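You operate a simulated robot arm through the tools that you are given. There is no shell and no other tool. Be economical: measure what you need, move in short steps, check, and stop when the job is done.

You run a simulated robot arm. Do the job below in one go: nothing can be reset, and whatever is moved stays where it is left.

Task
Clamp the blue-ended block and brush a patch of paste on its top.
Fine: the block lies in the flat vice already; pale green paste from the blue pot, by the small brush with the green back, on the bare steel of the top; the brush goes back to its spot; leave the stop and the other blocks. Set down upright: small brush with the green back. A coat counts when it lies all over at full strength: go over it till it gets no stronger.

It is judged by the outcome, as a careful person would: the job done as asked, and still so three seconds after it is handed in. It fails if anything else is knocked over, pushed out of place, dropped, spilled or broken.

Robot
A 6-joint arm with a two-finger parallel gripper, fixed in place. Base frame: the origin is at the foot of the arm, x ahead of it, y to its left, z up; the work surface is at about z = 0.868. Lengths are in m, angles in rad, forces in N, time in s.
With the tool pointing down near the work surface it reaches from about 0.26 to 0.68 m from the base axis. Its first joint turns from -1.152 to 1.152 rad. Payload 2.9 kg.
The TCP is the grasp point between the finger pads, 0.03 m short of the fingertips. In the tool frame z runs along the fingers and y along their closing line. The gripper opens to 0.11 m. The fingers are 0.02 m wide and 0.01 m thick; the gripper's body (0.048 by 0.112 m) begins 0.055 m behind the TCP.
Orientation is told as [roll, pitch, yaw] about the base's x, y, z axes, in that order, counted from this pose: with the fingers straight down and closing along the base's y, the tool's x points along the base's -x, its y along +y and its z along -z.

Tools
- The arm moves only by the tool drive_tool. Its argument "steps" is a list of rows, each an object of numbers (a shift or turn left out is 0, a gripper value left out holds the last): "gripper": the closure, from 0 (fully open) to 1 (shut); "tx", "ty", "tz": the shift along the tool's x, y, z in units of 400 mm (1.0 is 400 mm); "ax", "ay", "az": the turn, a rotation vector about the tool's x, y, z in units of 180 degrees (1.0 is 180 degrees). In form: [{"gripper": .., "tx": .., "ty": .., "tz": .., "ax": .., "ay": .., "az": ..}, ...]. A call has 1 to 20 rows; each row is the pose to reach, as a shift and turn from the pose commanded when the call began, along the tool's axes at that moment. A call with a number of a shift or a turn outside -1 to 1 is refused whole. Rows are played at 5 a second. More than 0.05 m and 0.15 rad between two rows, or a gripper value outside its range, and nothing of the call is played. A pose out of reach is approached as far as the arm can. The call stops where the force on the tool passes 40 N (or 10 N more than at its start, if that is more) or the arm is blocked; 0.2 s more then pass. The fingers move at their own pace (about 0.108 m/s each) and stop on an object; they squeeze with about 36 N. The grip force told is the motor's: it shows also when the fingers shut on nothing. Time passes only in rows, and 0.2 s behind the last, so rows that repeat a pose let the fingers close. The reply holds the time, the measured pose of the TCP, the force on the tool along the base axes, the opening and the grip force, in the units named above and with some noise, with the torque about the TCP (base axes, N m) and any sound that the robot's microphone picked up.
- Cameras (640 x 400 px; columns grow to the right, rows downward): "scene" is fixed at [0.0674, 0.4171, 1.4082]; the picture's right is [-0.82, -0.58, 0.00], its down [-0.27, 0.39, -0.88] and it looks along [0.51, -0.72, -0.47] (base axes); focal length 326 px, centre (320, 200). "wrist" rides on the gripper at [0.072, 0.017, -0.103] in the tool frame; the picture's right is [-0.23, 0.97, 0.00], its down [-0.76, -0.18, -0.62] and it looks along [-0.61, -0.14, 0.78] (tool axes); focal length 222 px, centre (320, 200). There is no depth. A picture from a camera that has moved, and an enlarged one, comes with that camera's place and axes in the base frame and with its lens. The place of the scene camera against the robot may be out by one fixed shift of up to 0.025 m in any direction.
- camera(camera): a new picture of that camera. No time passes.
- close_up(camera, box): a new picture of the part [left, top, right, bottom] of that camera's present view, enlarged. No time passes.
- close_job(): hands the job in; it is judged then, once.

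Go step by step. Nothing tells you positions but the pictures and the camera data: compare them with the known pose of the tool, close in by small moves and look again before you grip or let go. The budget is 120 turns and 76 pictures, counting those below and the enlarged ones. Unless the task says otherwise, let go and move clear before handing in, and close with one line.

The tools are called after "Emit:" by a JSON object that holds its "fn" and its "kwargs". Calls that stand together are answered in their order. drive_tool: Moves the arm, as the interface text tells. Its arguments: {"type":"object","properties":{"steps":{"type":"array"}},"required":["steps"]} The other tools are called the same way: camera (camera) takes a picture; close_up (camera, box) takes an enlarged picture of a part of a camera's view; close_job () hands the job in.

At the start:

```text
t: 0.0
tcp_pos: [0.378, -0.0412, 1.1937]
tool_rot: [0.0, -0.001, -0.001]
ft_force: [-0.2, 0.9, -1.1]
wrist_torque: [-0.01, 0.0, -0.02]
finger_gap: 0.1098
grip_force: 0.1
```

scene: 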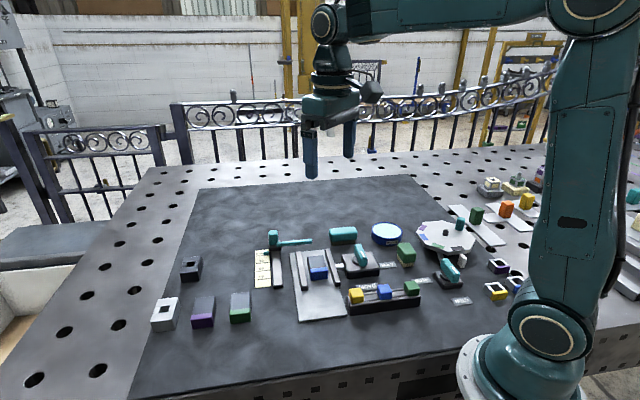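
wrist: 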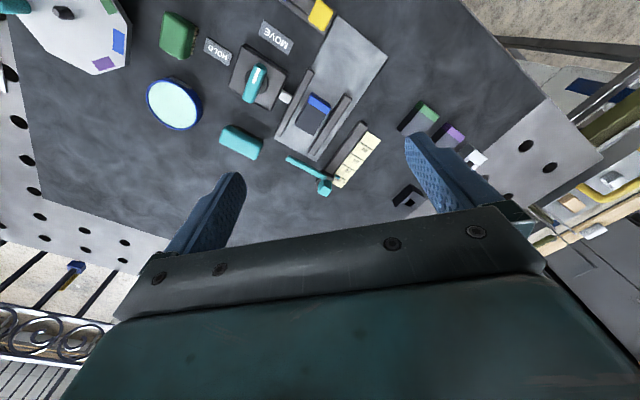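

I see the table with a vice (a block with a blue end between jaws), a turn-knob with a teal handle, a blue-rimmed pot, small blocks and brushes. I'll enlarge the views to identify things.

Emit:
{"fn": "close_up", "kwargs": {"camera": "scene", "box": [240, 210, 400, 330]}}

Emit:
{"fn": "close_up", "kwargs": {"camera": "scene", "box": [370, 180, 560, 310]}}

Emit:
{"fn": "close_up", "kwargs": {"camera": "wrist", "box": [140, 0, 400, 200]}}

```text
3.33 times, centred on (320, 270) of scene
camera zoom: at [0.0674, 0.4171, 1.4082], right [-0.82, -0.58, 0.0], down [-0.27, 0.39, -0.88], along [0.51, -0.72, -0.47], focal length 1086 px, centre (320, -33)
```

zoom: 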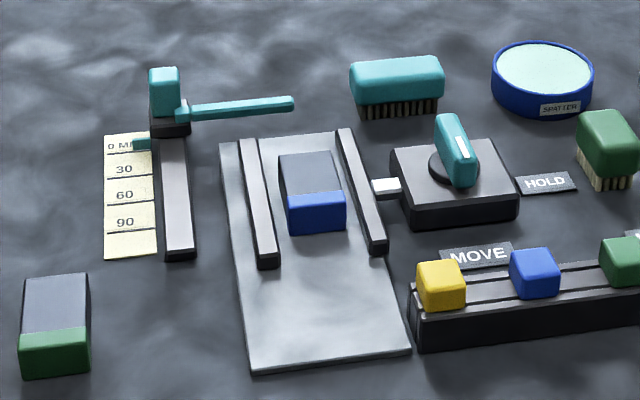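

```text
3.08 times, centred on (465, 245) of scene
camera zoom: at [0.0674, 0.4171, 1.4082], right [-0.82, -0.58, 0.0], down [-0.27, 0.39, -0.88], along [0.51, -0.72, -0.47], focal length 1003 px, centre (-126, 62)
```

zoom: 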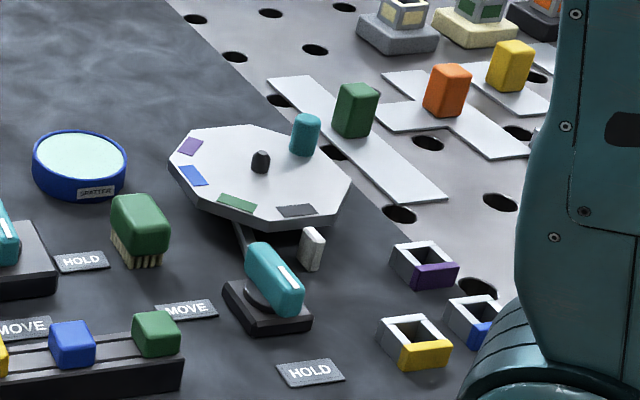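

```text
2.00 times, centred on (270, 100) of wrist
camera zoom: at [0.3037, -0.0236, 1.2984], right [0.23, 0.97, 0.0], down [0.76, -0.18, 0.62], along [0.61, -0.14, -0.78], focal length 444 px, centre (420, 400)
```

zoom: 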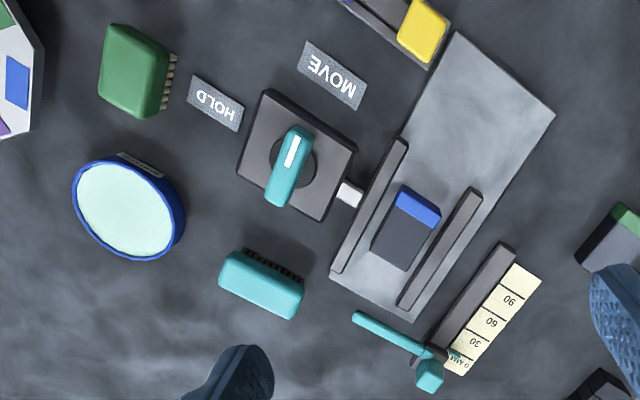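

The vice knob's stripe points to MOVE; HOLD is about 90° counter-clockwise from above. I take the knob to be at about (0.355, -0.138), and the block, brush and pot are identified. I'll move over the knob, lined up with its handle.

Emit:
{"fn": "drive_tool", "kwargs": {"steps": [{"gripper": 0, "tx": 0.0115, "ty": -0.0485, "tz": 0.077, "az": 0.042}, {"tx": 0.023, "ty": -0.097, "tz": 0.154, "az": 0.084}, {"tx": 0.0345, "ty": -0.1455, "tz": 0.231, "az": 0.127}, {"tx": 0.046, "ty": -0.194, "tz": 0.308, "az": 0.169}, {"tx": 0.0575, "ty": -0.2425, "tz": 0.385, "az": 0.211}, {"tx": 0.0575, "ty": -0.2425, "tz": 0.385, "az": 0.211}]}}

Emit:
{"fn": "camera", "kwargs": {"camera": "wrist"}}

Emit:
{"fn": "camera", "kwargs": {"camera": "scene"}}

```text
t: 1.4
tcp_pos: [0.3564, -0.1394, 1.0387]
tool_rot: [-0.001, 0.002, -0.665]
ft_force: [0.2, 0.5, -0.1]
wrist_torque: [-0.04, 0.01, -0.04]
finger_gap: 0.11
grip_force: 0.0
```

```text
70 pictures are left
camera wrist: at [0.3088, -0.082, 1.143], right [0.78, 0.63, 0.0], down [0.49, -0.61, 0.62], along [0.39, -0.49, -0.78], focal length 222 px, centre (320, 200)
```

wrist: 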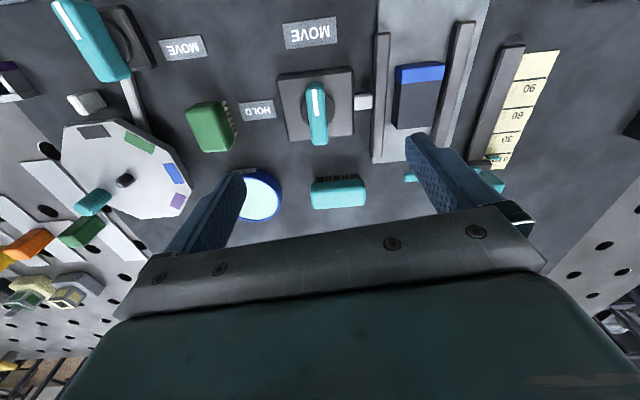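

```text
69 pictures are left
```

scene: 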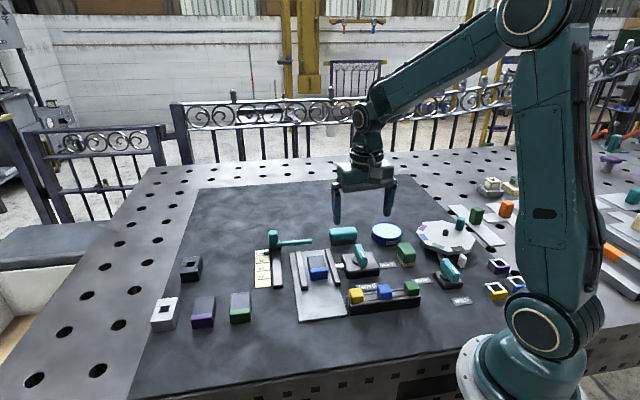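

Emit:
{"fn": "close_up", "kwargs": {"camera": "wrist", "box": [240, 50, 400, 150]}}

Emit:
{"fn": "close_up", "kwargs": {"camera": "scene", "box": [330, 215, 426, 275]}}

```text
4.00 times, centred on (320, 100) of wrist
camera zoom: at [0.3088, -0.082, 1.143], right [0.78, 0.63, 0.0], down [0.49, -0.61, 0.62], along [0.39, -0.49, -0.78], focal length 888 px, centre (320, 600)
```

zoom: 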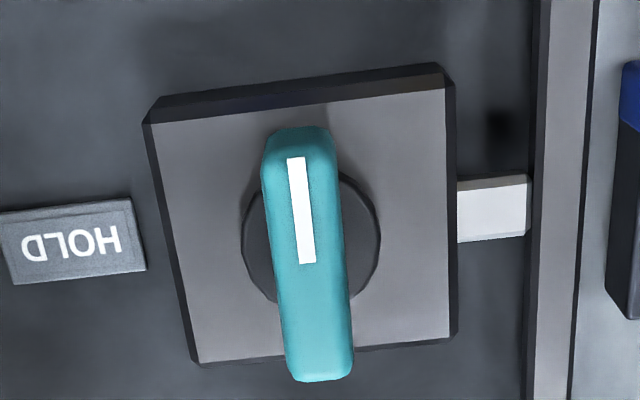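

```text
6.67 times, centred on (378, 245) of scene
camera zoom: at [0.0674, 0.4171, 1.4082], right [-0.82, -0.58, 0.0], down [-0.27, 0.39, -0.88], along [0.51, -0.72, -0.47], focal length 2172 px, centre (-67, -100)
```

zoom: 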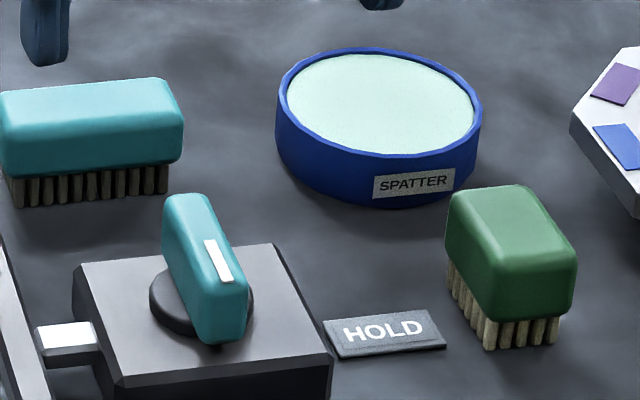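

I'll partly close the fingers to clear the jaw and drop to z ≈ 0.985 for a closer look at the handle.

Emit:
{"fn": "drive_tool", "kwargs": {"steps": [{"gripper": 0.55, "tx": 0.003, "ty": -0.005, "tz": 0.07}, {"gripper": 0.55, "tx": 0.005, "ty": -0.01, "tz": 0.1375}, {"gripper": 0.55, "tx": 0.005, "ty": -0.01, "tz": 0.1375}]}}

Emit:
{"fn": "camera", "kwargs": {"camera": "wrist"}}

Emit:
{"fn": "close_up", "kwargs": {"camera": "scene", "box": [330, 205, 426, 275]}}

```text
t: 2.2
tcp_pos: [0.3505, -0.1406, 0.9837]
tool_rot: [0.001, 0.0, -0.663]
ft_force: [-0.2, 0.2, -0.1]
wrist_torque: [-0.03, 0.0, 0.01]
finger_gap: 0.0493
grip_force: 0.0
```

```text
66 pictures are left
camera wrist: at [0.3034, -0.0825, 1.0881], right [0.78, 0.63, 0.0], down [0.49, -0.61, 0.62], along [0.39, -0.49, -0.78], focal length 222 px, centre (320, 200)
```

wrist: 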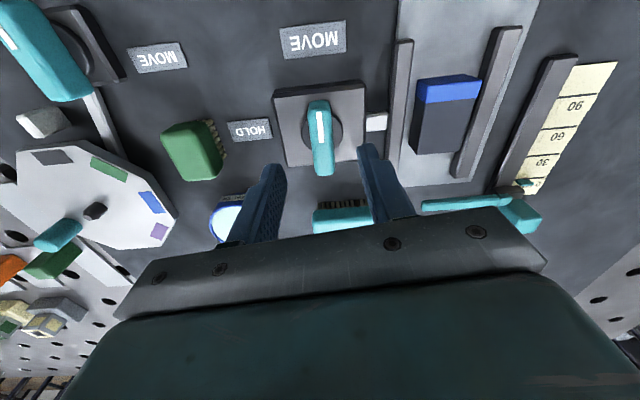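

```text
5.71 times, centred on (378, 240) of scene
camera zoom: at [0.0674, 0.4171, 1.4082], right [-0.82, -0.58, 0.0], down [-0.27, 0.39, -0.88], along [0.51, -0.72, -0.47], focal length 1862 px, centre (-11, -29)
```

zoom: 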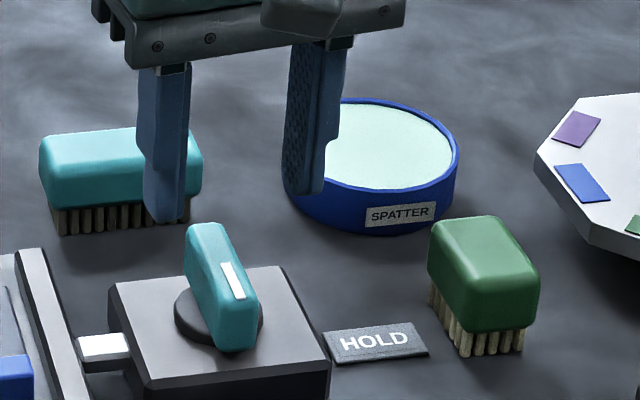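

Emit:
{"fn": "close_up", "kwargs": {"camera": "wrist", "box": [240, 80, 400, 180]}}

```text
4.00 times, centred on (320, 130) of wrist
camera zoom: at [0.3034, -0.0825, 1.0881], right [0.78, 0.63, 0.0], down [0.49, -0.61, 0.62], along [0.39, -0.49, -0.78], focal length 888 px, centre (320, 480)
```

zoom: 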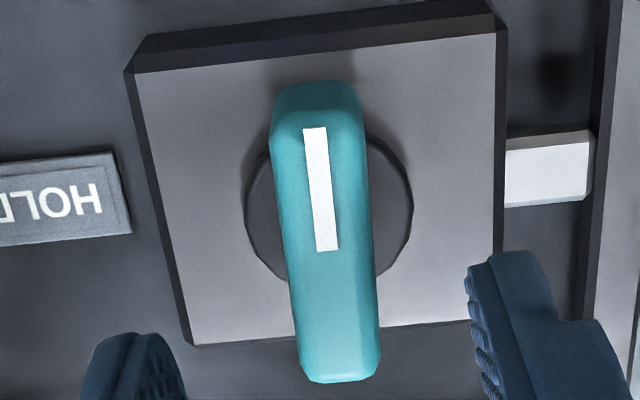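

The handle is centred at about (0.3526, -0.1419), its top is at 0.923, and it lies on the 135° line. I'll turn to match it, come down and grip.

Emit:
{"fn": "drive_tool", "kwargs": {"steps": [{"gripper": 0.55, "tx": -0.006, "ty": 0.001, "tz": 0.04, "az": 0.039}, {"tx": -0.006, "ty": 0.001, "tz": 0.09, "az": 0.039}, {"tx": -0.006, "ty": 0.001, "tz": 0.122, "az": 0.039}, {"tx": -0.006, "ty": 0.001, "tz": 0.122, "az": 0.039}]}}

Emit:
{"fn": "camera", "kwargs": {"camera": "wrist"}}

Emit:
{"fn": "close_up", "kwargs": {"camera": "scene", "box": [320, 215, 416, 275]}}

```text
t: 3.2
tcp_pos: [0.3518, -0.1401, 0.9347]
tool_rot: [-0.002, 0.001, -0.784]
ft_force: [0.8, 0.5, 0.8]
wrist_torque: [-0.01, 0.02, 0.02]
finger_gap: 0.0496
grip_force: 0.1
```

```text
63 pictures are left
camera wrist: at [0.313, -0.0771, 1.0397], right [0.85, 0.53, 0.0], down [0.41, -0.66, 0.62], along [0.33, -0.53, -0.78], focal length 222 px, centre (320, 200)
```

wrist: 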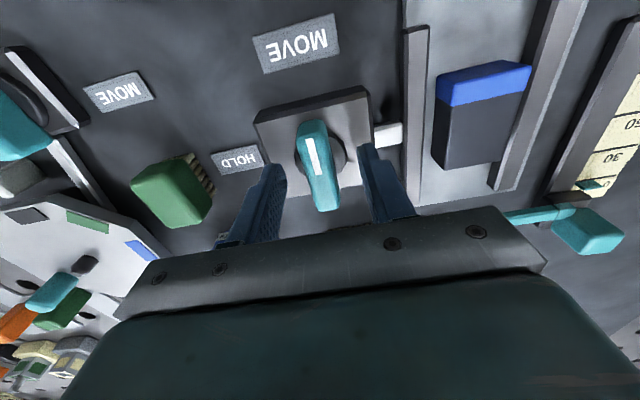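

```text
6.67 times, centred on (368, 245) of scene
camera zoom: at [0.0674, 0.4171, 1.4082], right [-0.82, -0.58, 0.0], down [-0.27, 0.39, -0.88], along [0.51, -0.72, -0.47], focal length 2172 px, centre (0, -100)
```

zoom: 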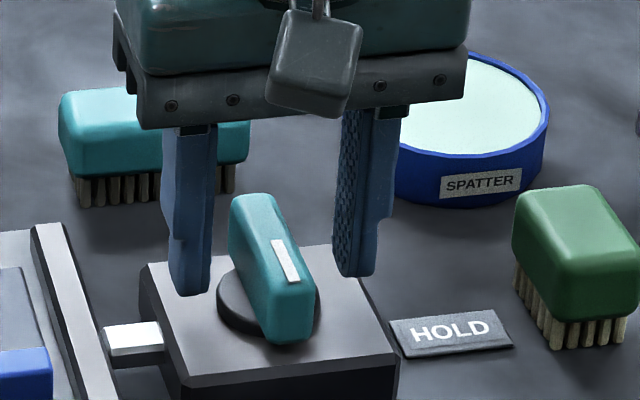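

The fingers straddle the handle. I'll close on it.

Emit:
{"fn": "drive_tool", "kwargs": {"steps": [{"gripper": 0.75}, {"gripper": 0.9}, {"gripper": 1}, {"gripper": 1}]}}

Emit:
{"fn": "camera", "kwargs": {"camera": "wrist"}}

```text
t: 4.2
tcp_pos: [0.3518, -0.141, 0.936]
tool_rot: [0.0, 0.0, -0.785]
ft_force: [0.2, 1.5, -4.4]
wrist_torque: [-0.21, -0.23, -0.01]
finger_gap: 0.0178
grip_force: 44.9
```

```text
61 pictures are left
camera wrist: at [0.3131, -0.0771, 1.0399], right [0.85, 0.53, 0.0], down [0.41, -0.66, 0.62], along [0.33, -0.53, -0.78], focal length 222 px, centre (320, 200)
```

wrist: 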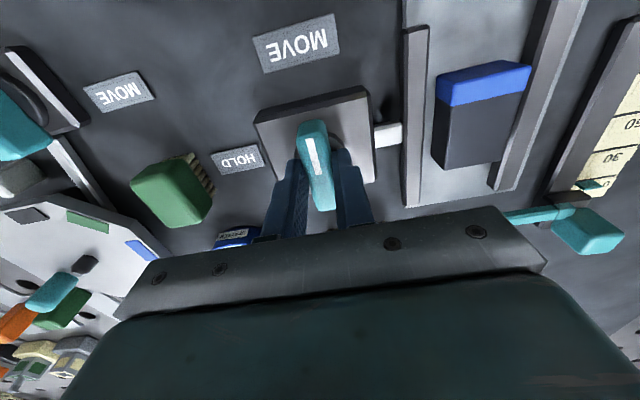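

Gripped. Now I'll turn it counter-clockwise towards HOLD, the first half first.

Emit:
{"fn": "drive_tool", "kwargs": {"steps": [{"gripper": 1, "az": -0.04}, {"az": -0.08}, {"az": -0.12}, {"az": -0.16}, {"az": -0.2}, {"az": -0.25}]}}

Emit:
{"fn": "close_up", "kwargs": {"camera": "scene", "box": [290, 215, 418, 295]}}

```text
refused: row 6 steps farther than a row can; nothing moved
```

```text
5.00 times, centred on (354, 255) of scene
camera zoom: at [0.0675, 0.4171, 1.4082], right [-0.82, -0.58, 0.0], down [-0.27, 0.39, -0.88], along [0.51, -0.72, -0.47], focal length 1629 px, centre (150, -75)
```

zoom: 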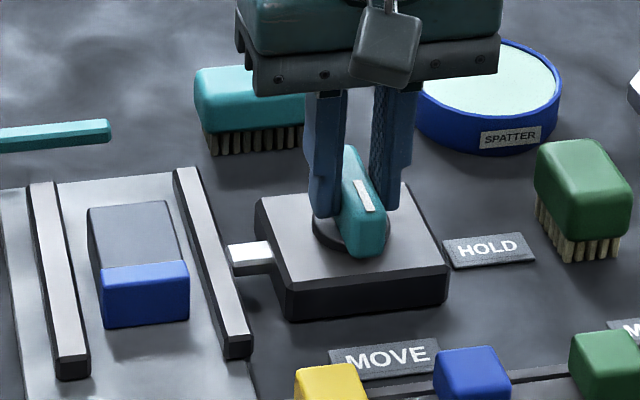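

One row was slightly too long, so nothing moved. I'll send it again with smaller steps.

Emit:
{"fn": "drive_tool", "kwargs": {"steps": [{"gripper": 1, "az": -0.04}, {"az": -0.08}, {"az": -0.12}, {"az": -0.16}, {"az": -0.2}, {"az": -0.24}, {"az": -0.25}]}}

Emit:
{"fn": "close_up", "kwargs": {"camera": "scene", "box": [290, 215, 418, 295]}}

```text
t: 5.8
tcp_pos: [0.3521, -0.1418, 0.9355]
tool_rot: [0.001, 0.0, 0.004]
ft_force: [9.4, -8.9, -30.9]
wrist_torque: [-0.07, -0.32, -0.03]
finger_gap: 0.018
grip_force: 44.8
```

```text
5.00 times, centred on (354, 255) of scene
camera zoom: at [0.068, 0.4167, 1.4083], right [-0.82, -0.58, 0.0], down [-0.27, 0.39, -0.88], along [0.51, -0.72, -0.47], focal length 1629 px, centre (150, -75)
```

zoom: 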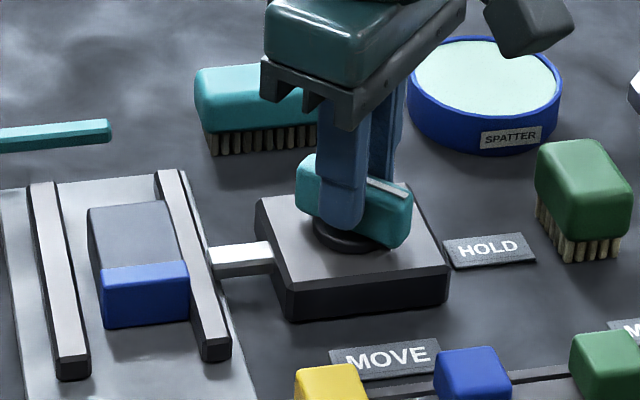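

The jaw is moving in. I'll ease 1–2 mm towards the knob axis to take off the strain and finish the turn.

Emit:
{"fn": "drive_tool", "kwargs": {"steps": [{"gripper": 1, "tx": -0.003, "ty": -0.003, "tz": 0.005}, {"tx": -0.003, "ty": -0.003, "tz": 0.005, "az": -0.04}, {"tx": -0.003, "ty": -0.003, "tz": 0.005, "az": -0.08}, {"tx": -0.003, "ty": -0.003, "tz": 0.005, "az": -0.12}, {"tx": -0.003, "ty": -0.003, "tz": 0.005, "az": -0.16}, {"tx": -0.003, "ty": -0.003, "tz": 0.005, "az": -0.2}, {"tx": -0.003, "ty": -0.003, "tz": 0.005, "az": -0.24}, {"tx": -0.003, "ty": -0.003, "tz": 0.005, "az": -0.25}]}}

Emit:
{"fn": "close_up", "kwargs": {"camera": "scene", "box": [290, 215, 418, 295]}}

```text
t: 7.6
tcp_pos: [0.3523, -0.1421, 0.9341]
tool_rot: [0.0, -0.001, 0.787]
ft_force: [-8.8, 9.0, 28.3]
wrist_torque: [0.47, -0.04, -0.21]
finger_gap: 0.0177
grip_force: 44.8
```

```text
5.00 times, centred on (354, 255) of scene
camera zoom: at [0.0669, 0.4175, 1.4081], right [-0.82, -0.58, 0.0], down [-0.27, 0.39, -0.88], along [0.51, -0.72, -0.47], focal length 1629 px, centre (150, -75)
```

zoom: 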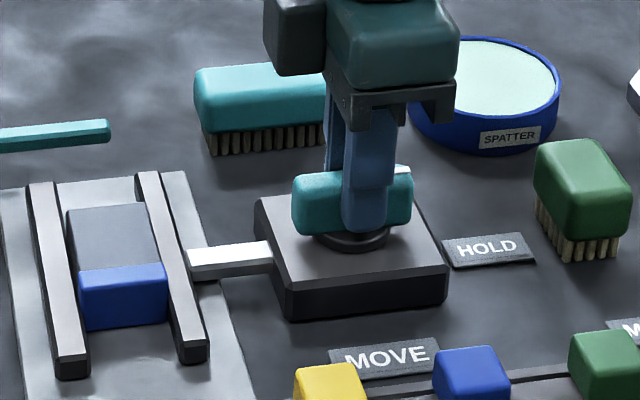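

The jaw has closed on the block and the handle lies at HOLD. I'll let go and rise.

Emit:
{"fn": "drive_tool", "kwargs": {"steps": [{"gripper": 0.8, "tz": -0.003}, {"gripper": 0.5, "tz": -0.003}, {"gripper": 0.5, "tz": -0.003}, {"gripper": 0.5, "tz": -0.1}, {"gripper": 0.5, "tz": -0.2}, {"gripper": 0.5, "tz": -0.2}]}}

Emit:
{"fn": "close_up", "kwargs": {"camera": "scene", "box": [290, 215, 418, 295]}}

Emit:
{"fn": "camera", "kwargs": {"camera": "wrist"}}

```text
t: 9.0
tcp_pos: [0.3508, -0.1413, 1.0163]
tool_rot: [0.001, 0.001, 0.784]
ft_force: [0.7, -0.5, -0.2]
wrist_torque: [0.02, 0.0, 0.01]
finger_gap: 0.0549
grip_force: 0.0
```

```text
5.00 times, centred on (354, 255) of scene
camera zoom: at [0.0674, 0.4171, 1.4082], right [-0.82, -0.58, 0.0], down [-0.27, 0.39, -0.88], along [0.51, -0.72, -0.47], focal length 1629 px, centre (150, -75)
```

zoom: 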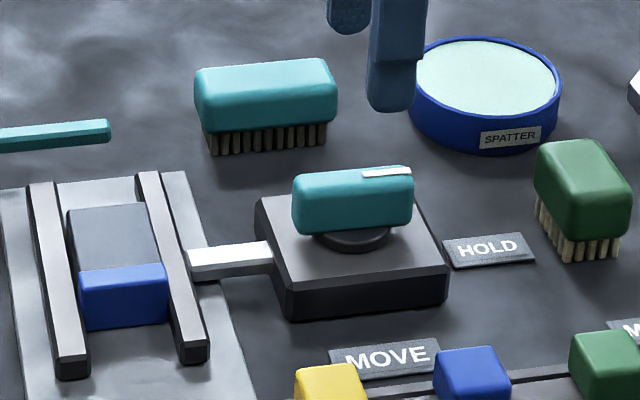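

```text
56 pictures are left
camera wrist: at [0.2876, -0.1807, 1.1204], right [-0.53, 0.85, 0.0], down [0.66, 0.41, 0.62], along [0.53, 0.33, -0.78], focal length 222 px, centre (320, 200)
```

wrist: 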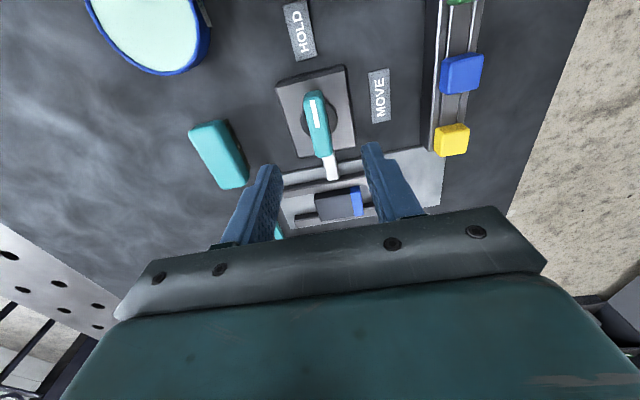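

The block is clamped. Next I'll go above the green-backed brush, at about (0.272, -0.215), with the fingers set across its short side.

Emit:
{"fn": "drive_tool", "kwargs": {"steps": [{"gripper": 0.3, "tx": 0.0225, "tz": -0.05, "az": 0.04}, {"tx": 0.045, "tz": -0.06, "az": 0.08}, {"tx": 0.0675, "tz": -0.06, "az": 0.12}, {"tx": 0.09, "tz": -0.06, "az": 0.16}, {"tx": 0.1125, "tz": -0.06, "az": 0.2}, {"tx": 0.135, "tz": -0.06, "az": 0.24}, {"tx": 0.1575, "tz": -0.06, "az": 0.28}, {"tx": 0.18, "tz": -0.06, "az": 0.32}, {"tx": 0.2025, "tz": -0.06, "az": 0.36}, {"tx": 0.225, "tz": -0.06, "az": 0.4}, {"tx": 0.2475, "ty": 0.009, "tz": -0.06, "az": 0.44}, {"tx": 0.27, "ty": 0.009, "tz": -0.06, "az": 0.48}, {"tx": 0.27, "ty": 0.009, "tz": -0.06, "az": 0.5}, {"tx": 0.27, "ty": 0.009, "tz": -0.06, "az": 0.5}]}}

Emit:
{"fn": "camera", "kwargs": {"camera": "wrist"}}

```text
t: 12.0
tcp_pos: [0.2736, -0.2165, 1.0392]
tool_rot: [0.001, -0.001, -0.786]
ft_force: [0.3, -1.1, 0.2]
wrist_torque: [-0.01, 0.03, -0.01]
finger_gap: 0.0771
grip_force: 0.1
```

```text
55 pictures are left
camera wrist: at [0.2339, -0.1521, 1.1426], right [0.85, 0.53, 0.0], down [0.41, -0.66, 0.62], along [0.33, -0.53, -0.78], focal length 222 px, centre (320, 200)
```

wrist: 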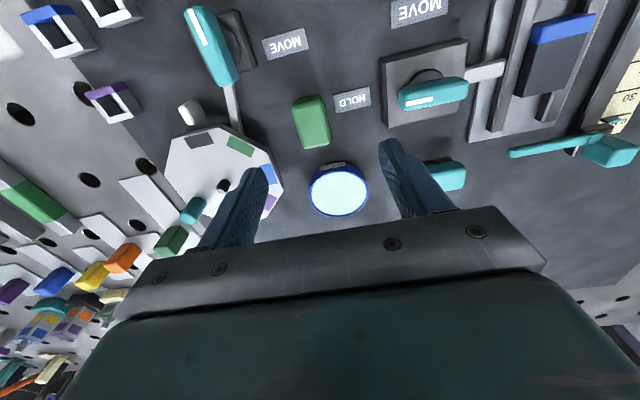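

Emit:
{"fn": "close_up", "kwargs": {"camera": "wrist", "box": [240, 80, 400, 220]}}

```text
2.86 times, centred on (320, 150) of wrist
camera zoom: at [0.2339, -0.1521, 1.1426], right [0.85, 0.53, 0.0], down [0.41, -0.66, 0.62], along [0.33, -0.53, -0.78], focal length 635 px, centre (320, 343)
```

zoom: 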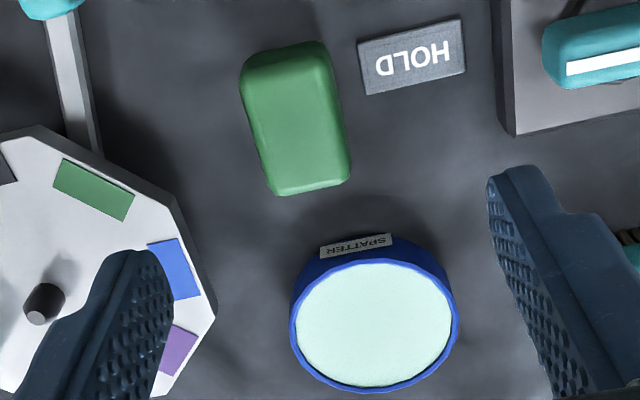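

The brush is at about (0.2715, -0.228) with its long axis near 135°, so the yaw is right. I'll come down partway and check.

Emit:
{"fn": "drive_tool", "kwargs": {"steps": [{"gripper": 0.4, "tx": -0.017, "ty": -0.024, "tz": 0.1}, {"gripper": 0.4, "tx": -0.017, "ty": -0.024, "tz": 0.1975}, {"gripper": 0.4, "tx": -0.017, "ty": -0.024, "tz": 0.1975}]}}

Emit:
{"fn": "camera", "kwargs": {"camera": "wrist"}}

Emit:
{"fn": "close_up", "kwargs": {"camera": "scene", "box": [350, 205, 446, 275]}}

```text
t: 12.8
tcp_pos: [0.2707, -0.2273, 0.959]
tool_rot: [0.001, 0.0, -0.785]
ft_force: [0.8, 0.1, -0.3]
wrist_torque: [-0.01, -0.04, -0.03]
finger_gap: 0.066
grip_force: 0.1
```

```text
53 pictures are left
camera wrist: at [0.2316, -0.1639, 1.0625], right [0.85, 0.53, 0.0], down [0.41, -0.66, 0.62], along [0.33, -0.53, -0.78], focal length 222 px, centre (320, 200)
```

wrist: 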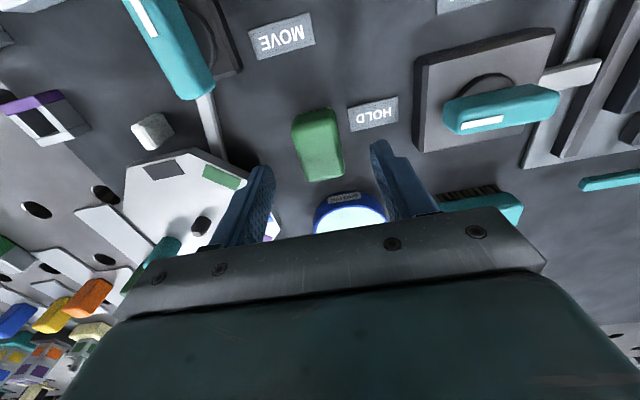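

```text
5.71 times, centred on (398, 240) of scene
camera zoom: at [0.0674, 0.4171, 1.4082], right [-0.82, -0.58, 0.0], down [-0.27, 0.39, -0.88], along [0.51, -0.72, -0.47], focal length 1862 px, centre (-126, -29)
```

zoom: 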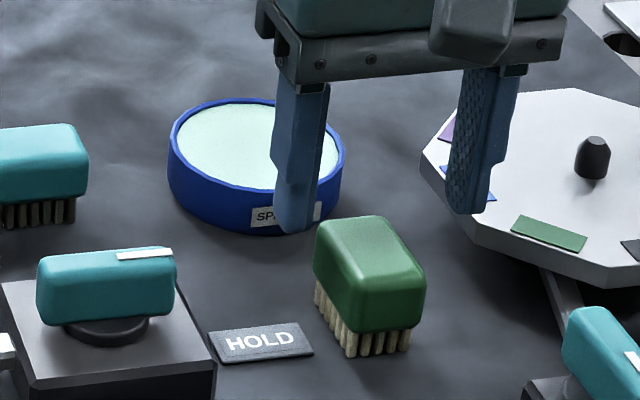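

The brush is centred between the fingers. I'll lower to grip height and close.

Emit:
{"fn": "drive_tool", "kwargs": {"steps": [{"gripper": 0.4, "tz": 0.06}, {"gripper": 0.4, "tz": 0.115}, {"gripper": 0.4, "tz": 0.115}]}}

Emit:
{"fn": "close_up", "kwargs": {"camera": "scene", "box": [350, 205, 446, 275]}}

Emit:
{"fn": "close_up", "kwargs": {"camera": "wrist", "box": [240, 100, 400, 240]}}

```text
t: 13.6
tcp_pos: [0.2739, -0.2282, 0.9116]
tool_rot: [0.0, -0.001, -0.786]
ft_force: [-0.1, 0.6, 0.2]
wrist_torque: [-0.03, 0.01, -0.03]
finger_gap: 0.066
grip_force: 0.1
```

```text
5.71 times, centred on (398, 240) of scene
camera zoom: at [0.0674, 0.4171, 1.4082], right [-0.82, -0.58, 0.0], down [-0.27, 0.39, -0.88], along [0.51, -0.72, -0.47], focal length 1862 px, centre (-126, -29)
```

zoom: 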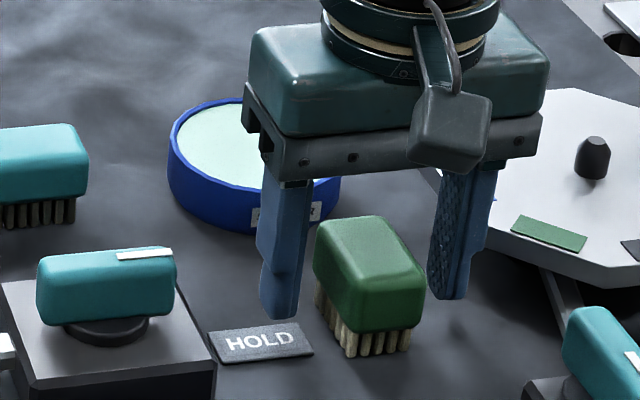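

```text
2.86 times, centred on (320, 170) of wrist
camera zoom: at [0.2332, -0.1643, 1.016], right [0.85, 0.53, 0.0], down [0.41, -0.66, 0.62], along [0.33, -0.53, -0.78], focal length 635 px, centre (320, 286)
```

zoom: 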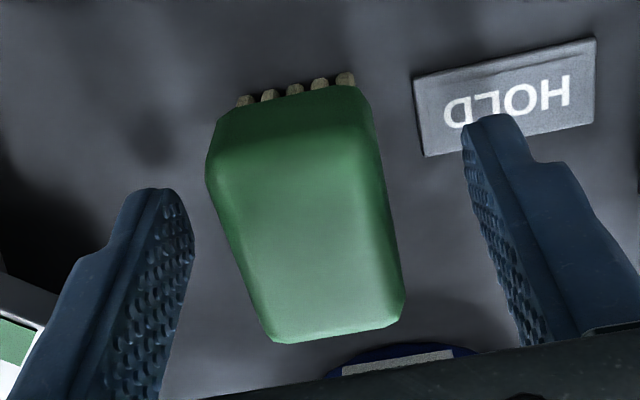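

The grip would sit a few millimetres off centre, so I'll shift slightly and then close.

Emit:
{"fn": "drive_tool", "kwargs": {"steps": [{"gripper": 0.4, "tx": -0.0125, "ty": -0.0075}, {"gripper": 0.4, "tx": -0.0125, "ty": -0.0075}]}}

Emit:
{"fn": "camera", "kwargs": {"camera": "wrist"}}

Emit:
{"fn": "close_up", "kwargs": {"camera": "scene", "box": [350, 205, 446, 275]}}

```text
t: 14.2
tcp_pos: [0.2737, -0.234, 0.9131]
tool_rot: [0.0, 0.0, -0.785]
ft_force: [0.4, 0.4, -0.8]
wrist_torque: [0.02, -0.02, 0.0]
finger_gap: 0.066
grip_force: 0.1
```

```text
49 pictures are left
camera wrist: at [0.234, -0.1704, 1.0162], right [0.85, 0.53, 0.0], down [0.41, -0.66, 0.62], along [0.33, -0.53, -0.78], focal length 222 px, centre (320, 200)
```

wrist: 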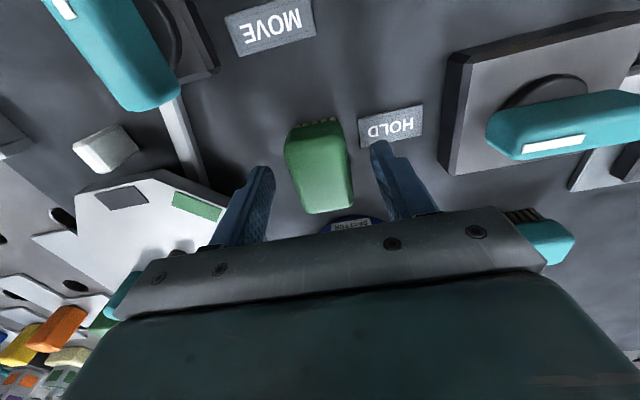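

```text
5.71 times, centred on (398, 240) of scene
camera zoom: at [0.0674, 0.4171, 1.4082], right [-0.82, -0.58, 0.0], down [-0.27, 0.39, -0.88], along [0.51, -0.72, -0.47], focal length 1862 px, centre (-126, -29)
```

zoom: 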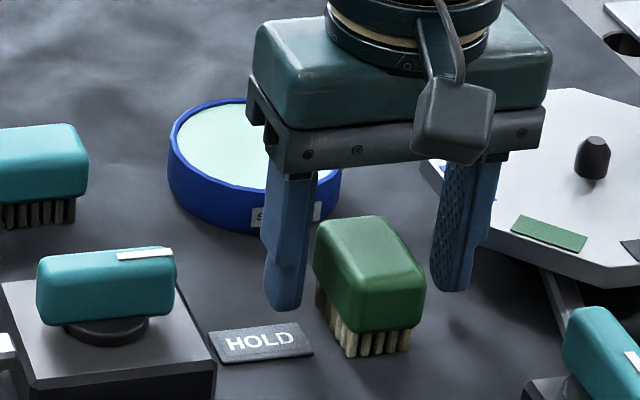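

Now close on the brush and lift slightly.

Emit:
{"fn": "drive_tool", "kwargs": {"steps": [{"gripper": 0.6}, {"gripper": 0.8}, {"gripper": 1}, {"gripper": 1}]}}

Emit:
{"fn": "close_up", "kwargs": {"camera": "scene", "box": [350, 205, 446, 275]}}

```text
t: 15.2
tcp_pos: [0.2728, -0.2328, 0.9123]
tool_rot: [-0.001, 0.0, -0.786]
ft_force: [0.4, -0.2, -0.1]
wrist_torque: [-0.04, 0.02, 0.02]
finger_gap: 0.0332
grip_force: 36.1
```

```text
5.71 times, centred on (398, 240) of scene
camera zoom: at [0.0674, 0.4171, 1.4082], right [-0.82, -0.58, 0.0], down [-0.27, 0.39, -0.88], along [0.51, -0.72, -0.47], focal length 1862 px, centre (-126, -29)
```

zoom: 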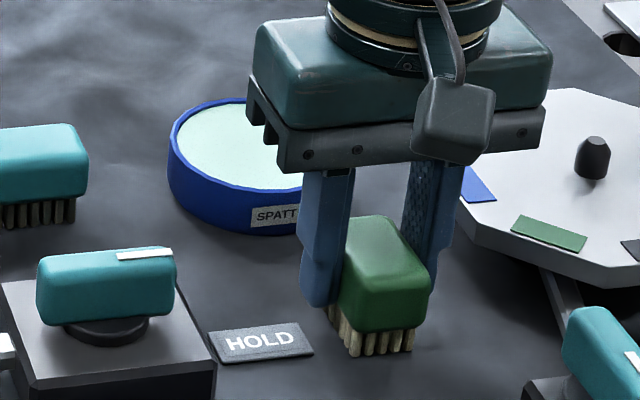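

I have the brush. I'll lift it and carry it over the pot, at about (0.3555, -0.296), then look.

Emit:
{"fn": "drive_tool", "kwargs": {"steps": [{"gripper": 1, "tz": -0.08}, {"tz": -0.16}, {"tz": -0.2}, {"tx": -0.09, "ty": 0.012, "tz": -0.2}, {"tx": -0.18, "ty": 0.024, "tz": -0.2}, {"tx": -0.2575, "ty": 0.035, "tz": -0.2}, {"tx": -0.2575, "ty": 0.035, "tz": -0.2}]}}

Emit:
{"fn": "camera", "kwargs": {"camera": "wrist"}}

Emit:
{"fn": "close_up", "kwargs": {"camera": "scene", "box": [340, 185, 436, 265]}}

```text
t: 16.8
tcp_pos: [0.3564, -0.2938, 0.9933]
tool_rot: [0.0, 0.0, -0.785]
ft_force: [-0.6, -0.1, -1.0]
wrist_torque: [-0.03, -0.01, -0.03]
finger_gap: 0.0333
grip_force: 35.7
```

```text
46 pictures are left
camera wrist: at [0.3163, -0.2317, 1.0969], right [0.85, 0.53, 0.0], down [0.41, -0.66, 0.62], along [0.33, -0.53, -0.78], focal length 222 px, centre (320, 200)
```

wrist: 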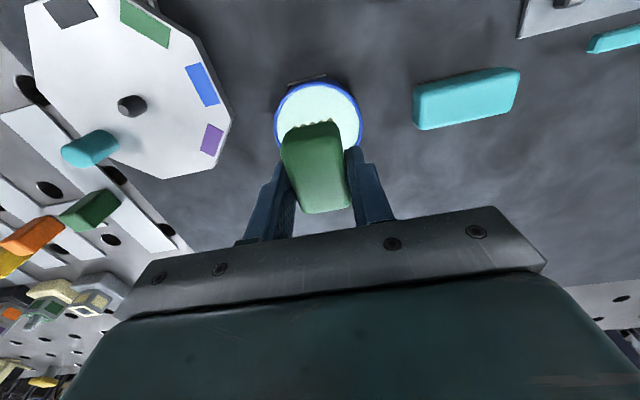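

```text
5.00 times, centred on (388, 225) of scene
camera zoom: at [0.0674, 0.4171, 1.4082], right [-0.82, -0.58, 0.0], down [-0.27, 0.39, -0.88], along [0.51, -0.72, -0.47], focal length 1629 px, centre (-20, 75)
```

zoom: 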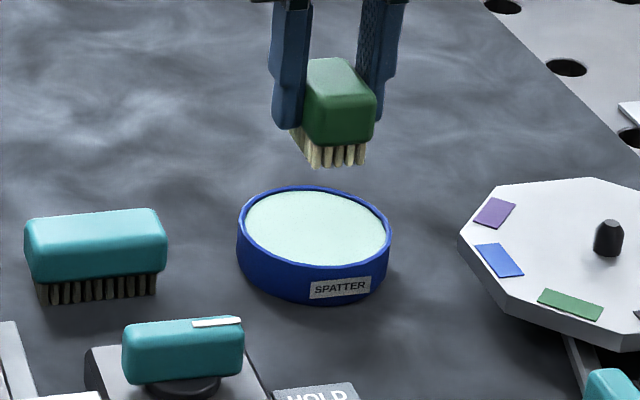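

Emit:
{"fn": "close_up", "kwargs": {"camera": "wrist", "box": [250, 60, 390, 220]}}

```text
2.50 times, centred on (320, 140) of wrist
camera zoom: at [0.3163, -0.2317, 1.0969], right [0.85, 0.53, 0.0], down [0.41, -0.66, 0.62], along [0.33, -0.53, -0.78], focal length 555 px, centre (320, 350)
```

zoom: 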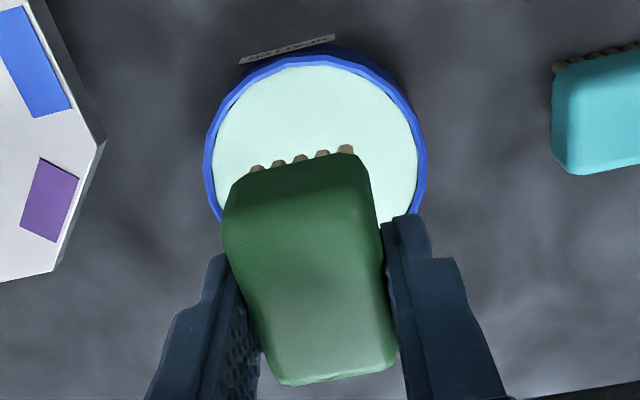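

The pot centre works out at about (0.357, -0.300). I'll shift there and lower gently into the paste.

Emit:
{"fn": "drive_tool", "kwargs": {"steps": [{"gripper": 1, "tx": -0.016, "ty": -0.005, "tz": 0.04}, {"tx": -0.016, "ty": -0.005, "tz": 0.12}, {"tx": -0.016, "ty": -0.005, "tz": 0.135}, {"tx": -0.016, "ty": -0.005, "tz": 0.1425}, {"tx": -0.016, "ty": -0.005, "tz": 0.15}, {"tx": -0.016, "ty": -0.005, "tz": 0.155}]}}

Emit:
{"fn": "close_up", "kwargs": {"camera": "scene", "box": [340, 185, 436, 265]}}

Emit:
{"fn": "close_up", "kwargs": {"camera": "wrist", "box": [240, 80, 400, 220]}}

```text
t: 18.2
tcp_pos: [0.36, -0.3035, 0.9333]
tool_rot: [0.001, -0.008, -0.786]
ft_force: [-0.4, 0.5, 25.4]
wrist_torque: [-0.05, 0.01, 0.02]
finger_gap: 0.0335
grip_force: 36.5
```

```text
5.00 times, centred on (388, 225) of scene
camera zoom: at [0.0671, 0.4174, 1.4082], right [-0.82, -0.58, 0.0], down [-0.27, 0.39, -0.88], along [0.51, -0.72, -0.47], focal length 1629 px, centre (-20, 75)
```

zoom: 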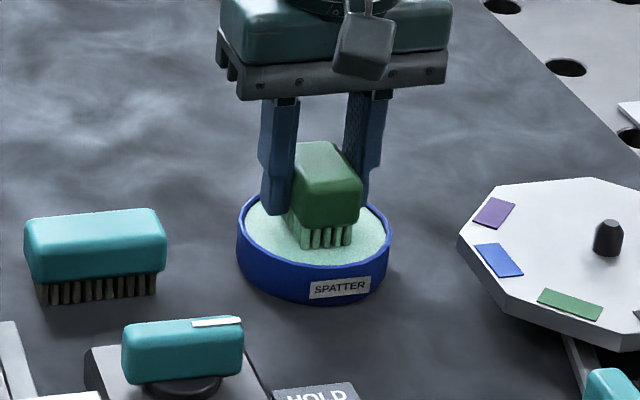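

```text
2.86 times, centred on (320, 150) of wrist
camera zoom: at [0.3202, -0.2388, 1.0366], right [0.85, 0.53, 0.0], down [0.41, -0.66, 0.63], along [0.33, -0.53, -0.78], focal length 635 px, centre (320, 343)
```

zoom: 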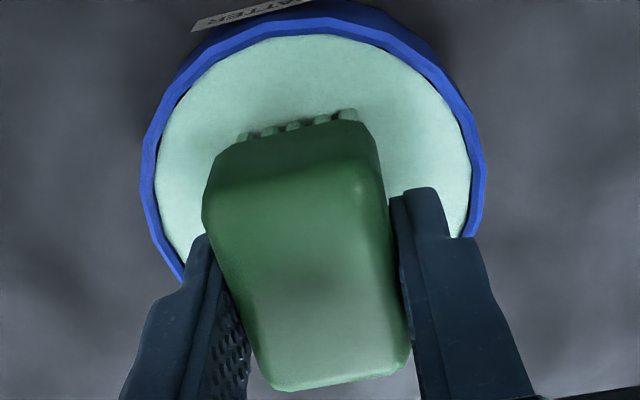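

The bristles have turned pale green, so the brush is loaded. I'll lift straight up and go towards the vice to measure the clamped block.

Emit:
{"fn": "drive_tool", "kwargs": {"steps": [{"gripper": 1, "tz": -0.02}, {"tz": -0.1}, {"tz": -0.2}, {"tx": 0.04, "ty": 0.07, "tz": -0.23}, {"tx": 0.08, "ty": 0.14, "tz": -0.23}, {"tx": 0.12, "ty": 0.21, "tz": -0.23}, {"tx": 0.16, "ty": 0.28, "tz": -0.23}, {"tx": 0.2, "ty": 0.34, "tz": -0.23}, {"tx": 0.2, "ty": 0.34, "tz": -0.23}]}}

Emit:
{"fn": "camera", "kwargs": {"camera": "wrist"}}

Emit:
{"fn": "close_up", "kwargs": {"camera": "scene", "box": [280, 185, 400, 285]}}

```text
t: 20.2
tcp_pos: [0.3981, -0.1488, 1.0229]
tool_rot: [-0.001, 0.0, -0.788]
ft_force: [0.0, -0.2, -1.0]
wrist_torque: [0.0, 0.05, 0.01]
finger_gap: 0.0332
grip_force: 36.1
```

```text
41 pictures are left
camera wrist: at [0.3593, -0.0857, 1.1269], right [0.85, 0.53, 0.0], down [0.41, -0.66, 0.62], along [0.33, -0.53, -0.78], focal length 222 px, centre (320, 200)
```

wrist: 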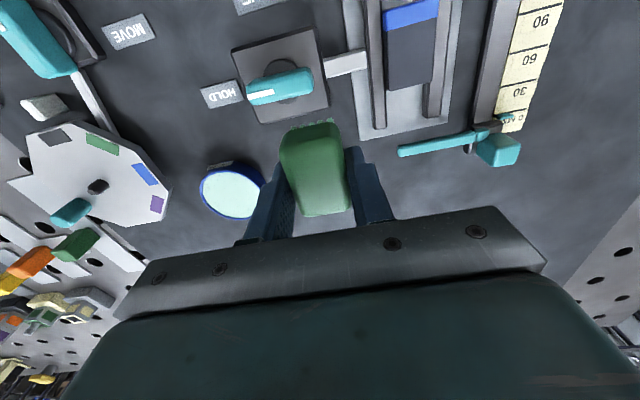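

```text
4.00 times, centred on (340, 235) of scene
camera zoom: at [0.0674, 0.4171, 1.4082], right [-0.82, -0.58, 0.0], down [-0.27, 0.39, -0.88], along [0.51, -0.72, -0.47], focal length 1304 px, centre (240, 60)
```

zoom: 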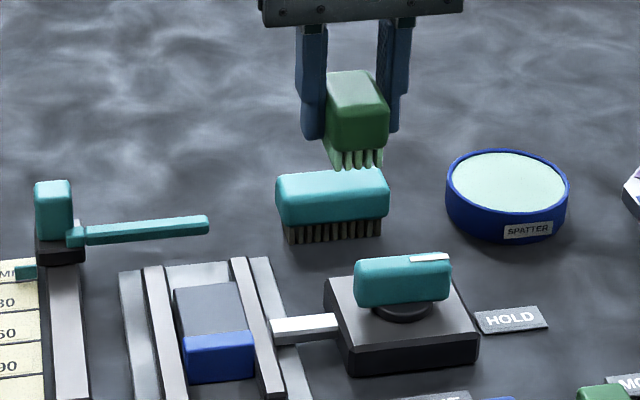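

Emit:
{"fn": "close_up", "kwargs": {"camera": "wrist", "box": [340, 0, 500, 140]}}

```text
2.86 times, centred on (420, 70) of wrist
camera zoom: at [0.3593, -0.0857, 1.1269], right [0.85, 0.53, 0.0], down [0.41, -0.66, 0.62], along [0.33, -0.53, -0.78], focal length 635 px, centre (34, 571)
```

zoom: 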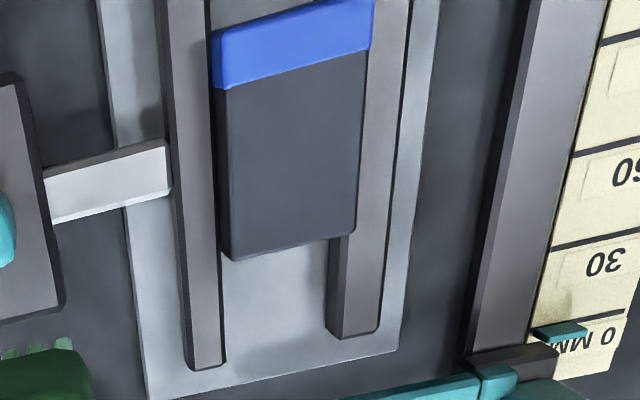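

The steel part of the top is about 40 × 47 mm, centred near (0.440, -0.064) and aligned with the tool. I'll bring the brush above it and check.

Emit:
{"fn": "drive_tool", "kwargs": {"steps": [{"gripper": 1, "tx": 0.025, "ty": 0.08}, {"tx": 0.05, "ty": 0.16}, {"tx": 0.075, "ty": 0.223}, {"tx": 0.075, "ty": 0.223, "tz": 0.05}, {"tx": 0.075, "ty": 0.223, "tz": 0.08}, {"tx": 0.075, "ty": 0.223, "tz": 0.08}]}}

Emit:
{"fn": "close_up", "kwargs": {"camera": "wrist", "box": [240, 60, 400, 220]}}

Emit:
{"fn": "close_up", "kwargs": {"camera": "scene", "box": [270, 205, 366, 285]}}

```text
t: 21.6
tcp_pos: [0.442, -0.064, 0.9914]
tool_rot: [0.0, 0.0, -0.784]
ft_force: [-1.0, 0.0, -0.9]
wrist_torque: [0.0, 0.0, 0.02]
finger_gap: 0.0331
grip_force: 35.7
```

```text
2.50 times, centred on (320, 140) of wrist
camera zoom: at [0.4029, -0.0007, 1.0954], right [0.85, 0.53, 0.0], down [0.41, -0.66, 0.62], along [0.33, -0.53, -0.78], focal length 555 px, centre (320, 350)
```

zoom: 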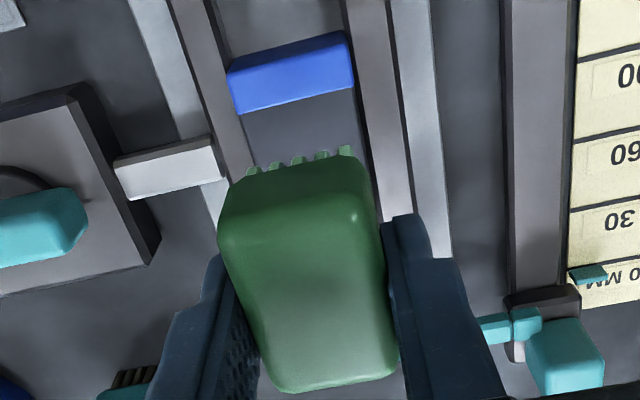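

```text
5.00 times, centred on (318, 245) of scene
camera zoom: at [0.0674, 0.4171, 1.4082], right [-0.82, -0.58, 0.0], down [-0.27, 0.39, -0.88], along [0.51, -0.72, -0.47], focal length 1629 px, centre (330, -25)
```

zoom: 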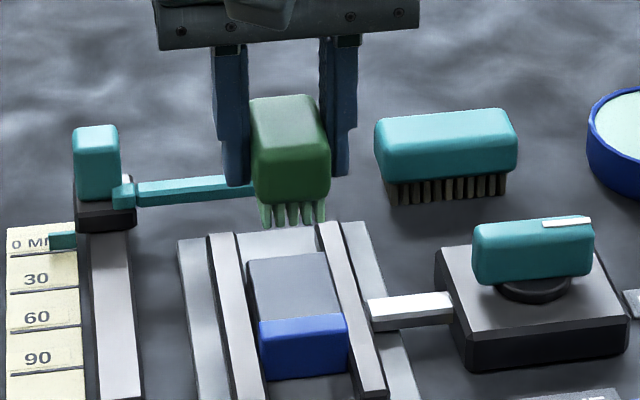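

The brush is aligned over the steel; its top is at about z = 0.897. I'll lower it to touch.

Emit:
{"fn": "drive_tool", "kwargs": {"steps": [{"gripper": 1, "ty": -0.004, "tz": 0.06}, {"ty": -0.004, "tz": 0.11}, {"ty": -0.004, "tz": 0.118}, {"ty": -0.004, "tz": 0.1225}, {"ty": -0.004, "tz": 0.1225}]}}

Emit:
{"fn": "close_up", "kwargs": {"camera": "scene", "box": [270, 205, 366, 285]}}

```text
t: 22.8
tcp_pos: [0.4386, -0.0651, 0.9423]
tool_rot: [0.0, -0.001, -0.785]
ft_force: [-0.4, -0.5, -0.7]
wrist_torque: [-0.03, -0.02, 0.0]
finger_gap: 0.0333
grip_force: 36.1
```

```text
5.00 times, centred on (318, 245) of scene
camera zoom: at [0.0674, 0.4171, 1.4082], right [-0.82, -0.58, 0.0], down [-0.27, 0.39, -0.88], along [0.51, -0.72, -0.47], focal length 1629 px, centre (330, -25)
```

zoom: 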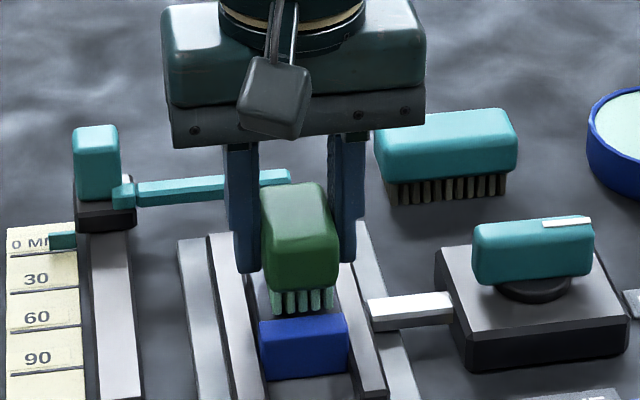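

No contact yet. I'll lower a little further, 1 mm at a time.

Emit:
{"fn": "drive_tool", "kwargs": {"steps": [{"gripper": 1, "tx": -0.002, "tz": 0.0025}, {"tx": -0.002, "tz": 0.005}, {"tx": -0.002, "tz": 0.0075}]}}

Emit:
{"fn": "close_up", "kwargs": {"camera": "scene", "box": [294, 225, 342, 265]}}

```text
t: 23.6
tcp_pos: [0.4399, -0.0659, 0.9415]
tool_rot: [0.002, -0.002, -0.786]
ft_force: [-1.2, 0.5, 14.3]
wrist_torque: [-0.14, -0.03, 0.0]
finger_gap: 0.033
grip_force: 36.0
```

```text
10.00 times, centred on (318, 245) of scene
camera zoom: at [0.0672, 0.4172, 1.4082], right [-0.82, -0.58, 0.0], down [-0.27, 0.39, -0.88], along [0.51, -0.72, -0.47], focal length 3259 px, centre (340, -250)
```

zoom: 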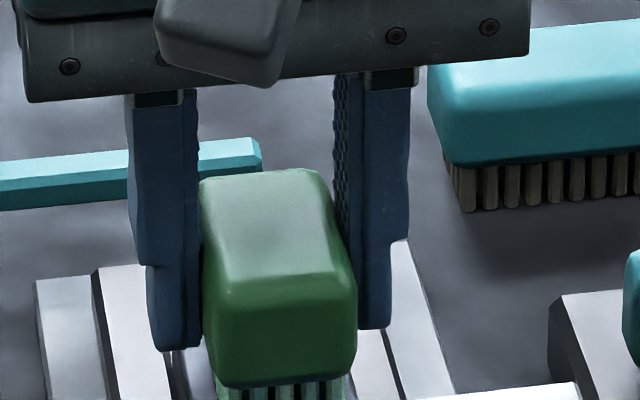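

Contact at about 14 N. Now I'll make short strokes across the steel, staying off the blue.

Emit:
{"fn": "drive_tool", "kwargs": {"steps": [{"gripper": 1, "ty": 0.008}, {"ty": 0.016}, {"ty": 0.008}, {"ty": 0}, {"ty": -0.008}, {"ty": -0.016}, {"tx": -0.006, "ty": -0.016}, {"tx": -0.006, "ty": -0.008}, {"tx": -0.006, "ty": 0}, {"tx": -0.006, "ty": 0.008}, {"tx": -0.006, "ty": 0.016}, {"tx": 0, "ty": 0.016}, {"ty": 0.008}, {"ty": 0}, {"ty": -0.008}, {"ty": -0.016}, {"ty": 0}]}}

Emit:
{"fn": "drive_tool", "kwargs": {"steps": [{"gripper": 1, "tz": -0.05}, {"tz": -0.15}, {"tx": -0.1, "tz": -0.2}, {"tx": -0.2, "tz": -0.2}, {"tx": -0.2, "tz": -0.2}]}}

Emit:
{"fn": "close_up", "kwargs": {"camera": "scene", "box": [282, 225, 354, 285]}}

```text
t: 27.2
tcp_pos: [0.4406, -0.0675, 0.9393]
tool_rot: [0.0, 0.002, -0.787]
ft_force: [-1.9, -1.5, 4.4]
wrist_torque: [-0.09, -0.03, -0.03]
finger_gap: 0.0333
grip_force: 35.7
```

```text
t: 28.4
tcp_pos: [0.4959, -0.1229, 1.0189]
tool_rot: [0.001, 0.0, -0.786]
ft_force: [0.4, 0.2, -0.7]
wrist_torque: [-0.01, 0.02, -0.02]
finger_gap: 0.0332
grip_force: 35.8
```

```text
6.67 times, centred on (318, 255) of scene
camera zoom: at [0.0674, 0.4171, 1.4082], right [-0.82, -0.58, 0.0], down [-0.27, 0.39, -0.88], along [0.51, -0.72, -0.47], focal length 2172 px, centre (333, -167)
```

zoom: 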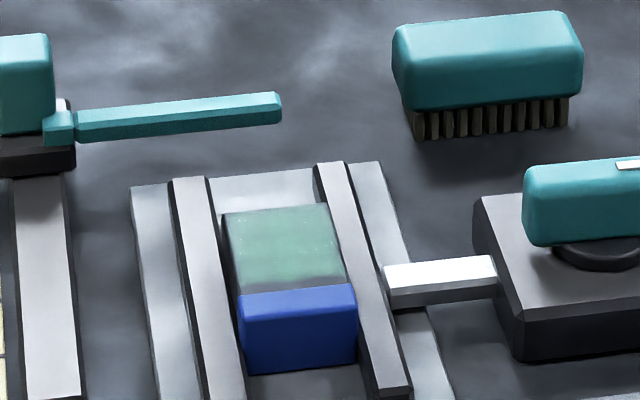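

Emit:
{"fn": "close_up", "kwargs": {"camera": "scene", "box": [308, 250, 340, 270]}}

Emit:
{"fn": "close_up", "kwargs": {"camera": "wrist", "box": [200, 0, 360, 140]}}

```text
16.00 times, centred on (324, 260) of scene
camera zoom: at [0.0674, 0.4171, 1.4082], right [-0.82, -0.58, 0.0], down [-0.27, 0.39, -0.88], along [0.51, -0.72, -0.47], focal length 5214 px, centre (256, -760)
```

zoom: 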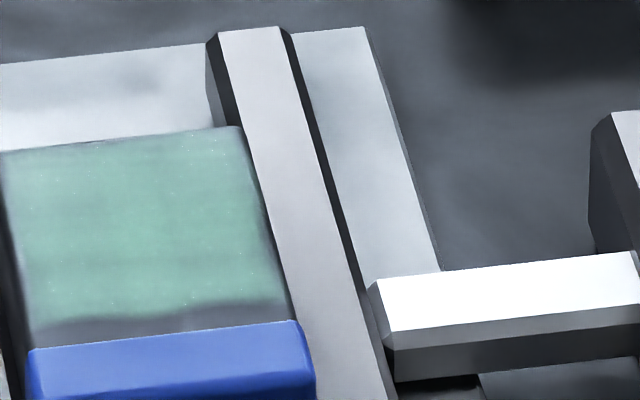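

```text
2.86 times, centred on (280, 70) of wrist
camera zoom: at [0.4555, -0.0597, 1.1233], right [0.85, 0.53, 0.0], down [0.41, -0.66, 0.62], along [0.33, -0.53, -0.78], focal length 635 px, centre (434, 571)
```

zoom: 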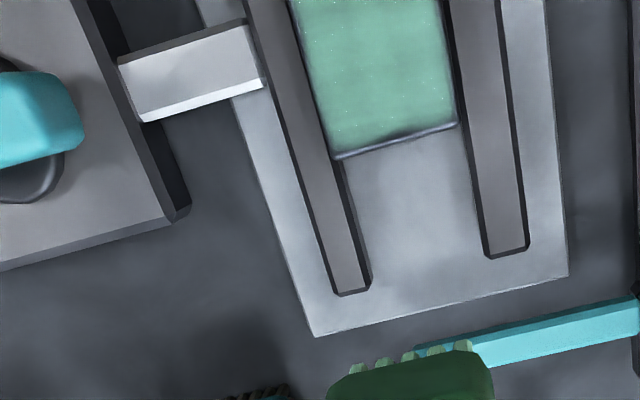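

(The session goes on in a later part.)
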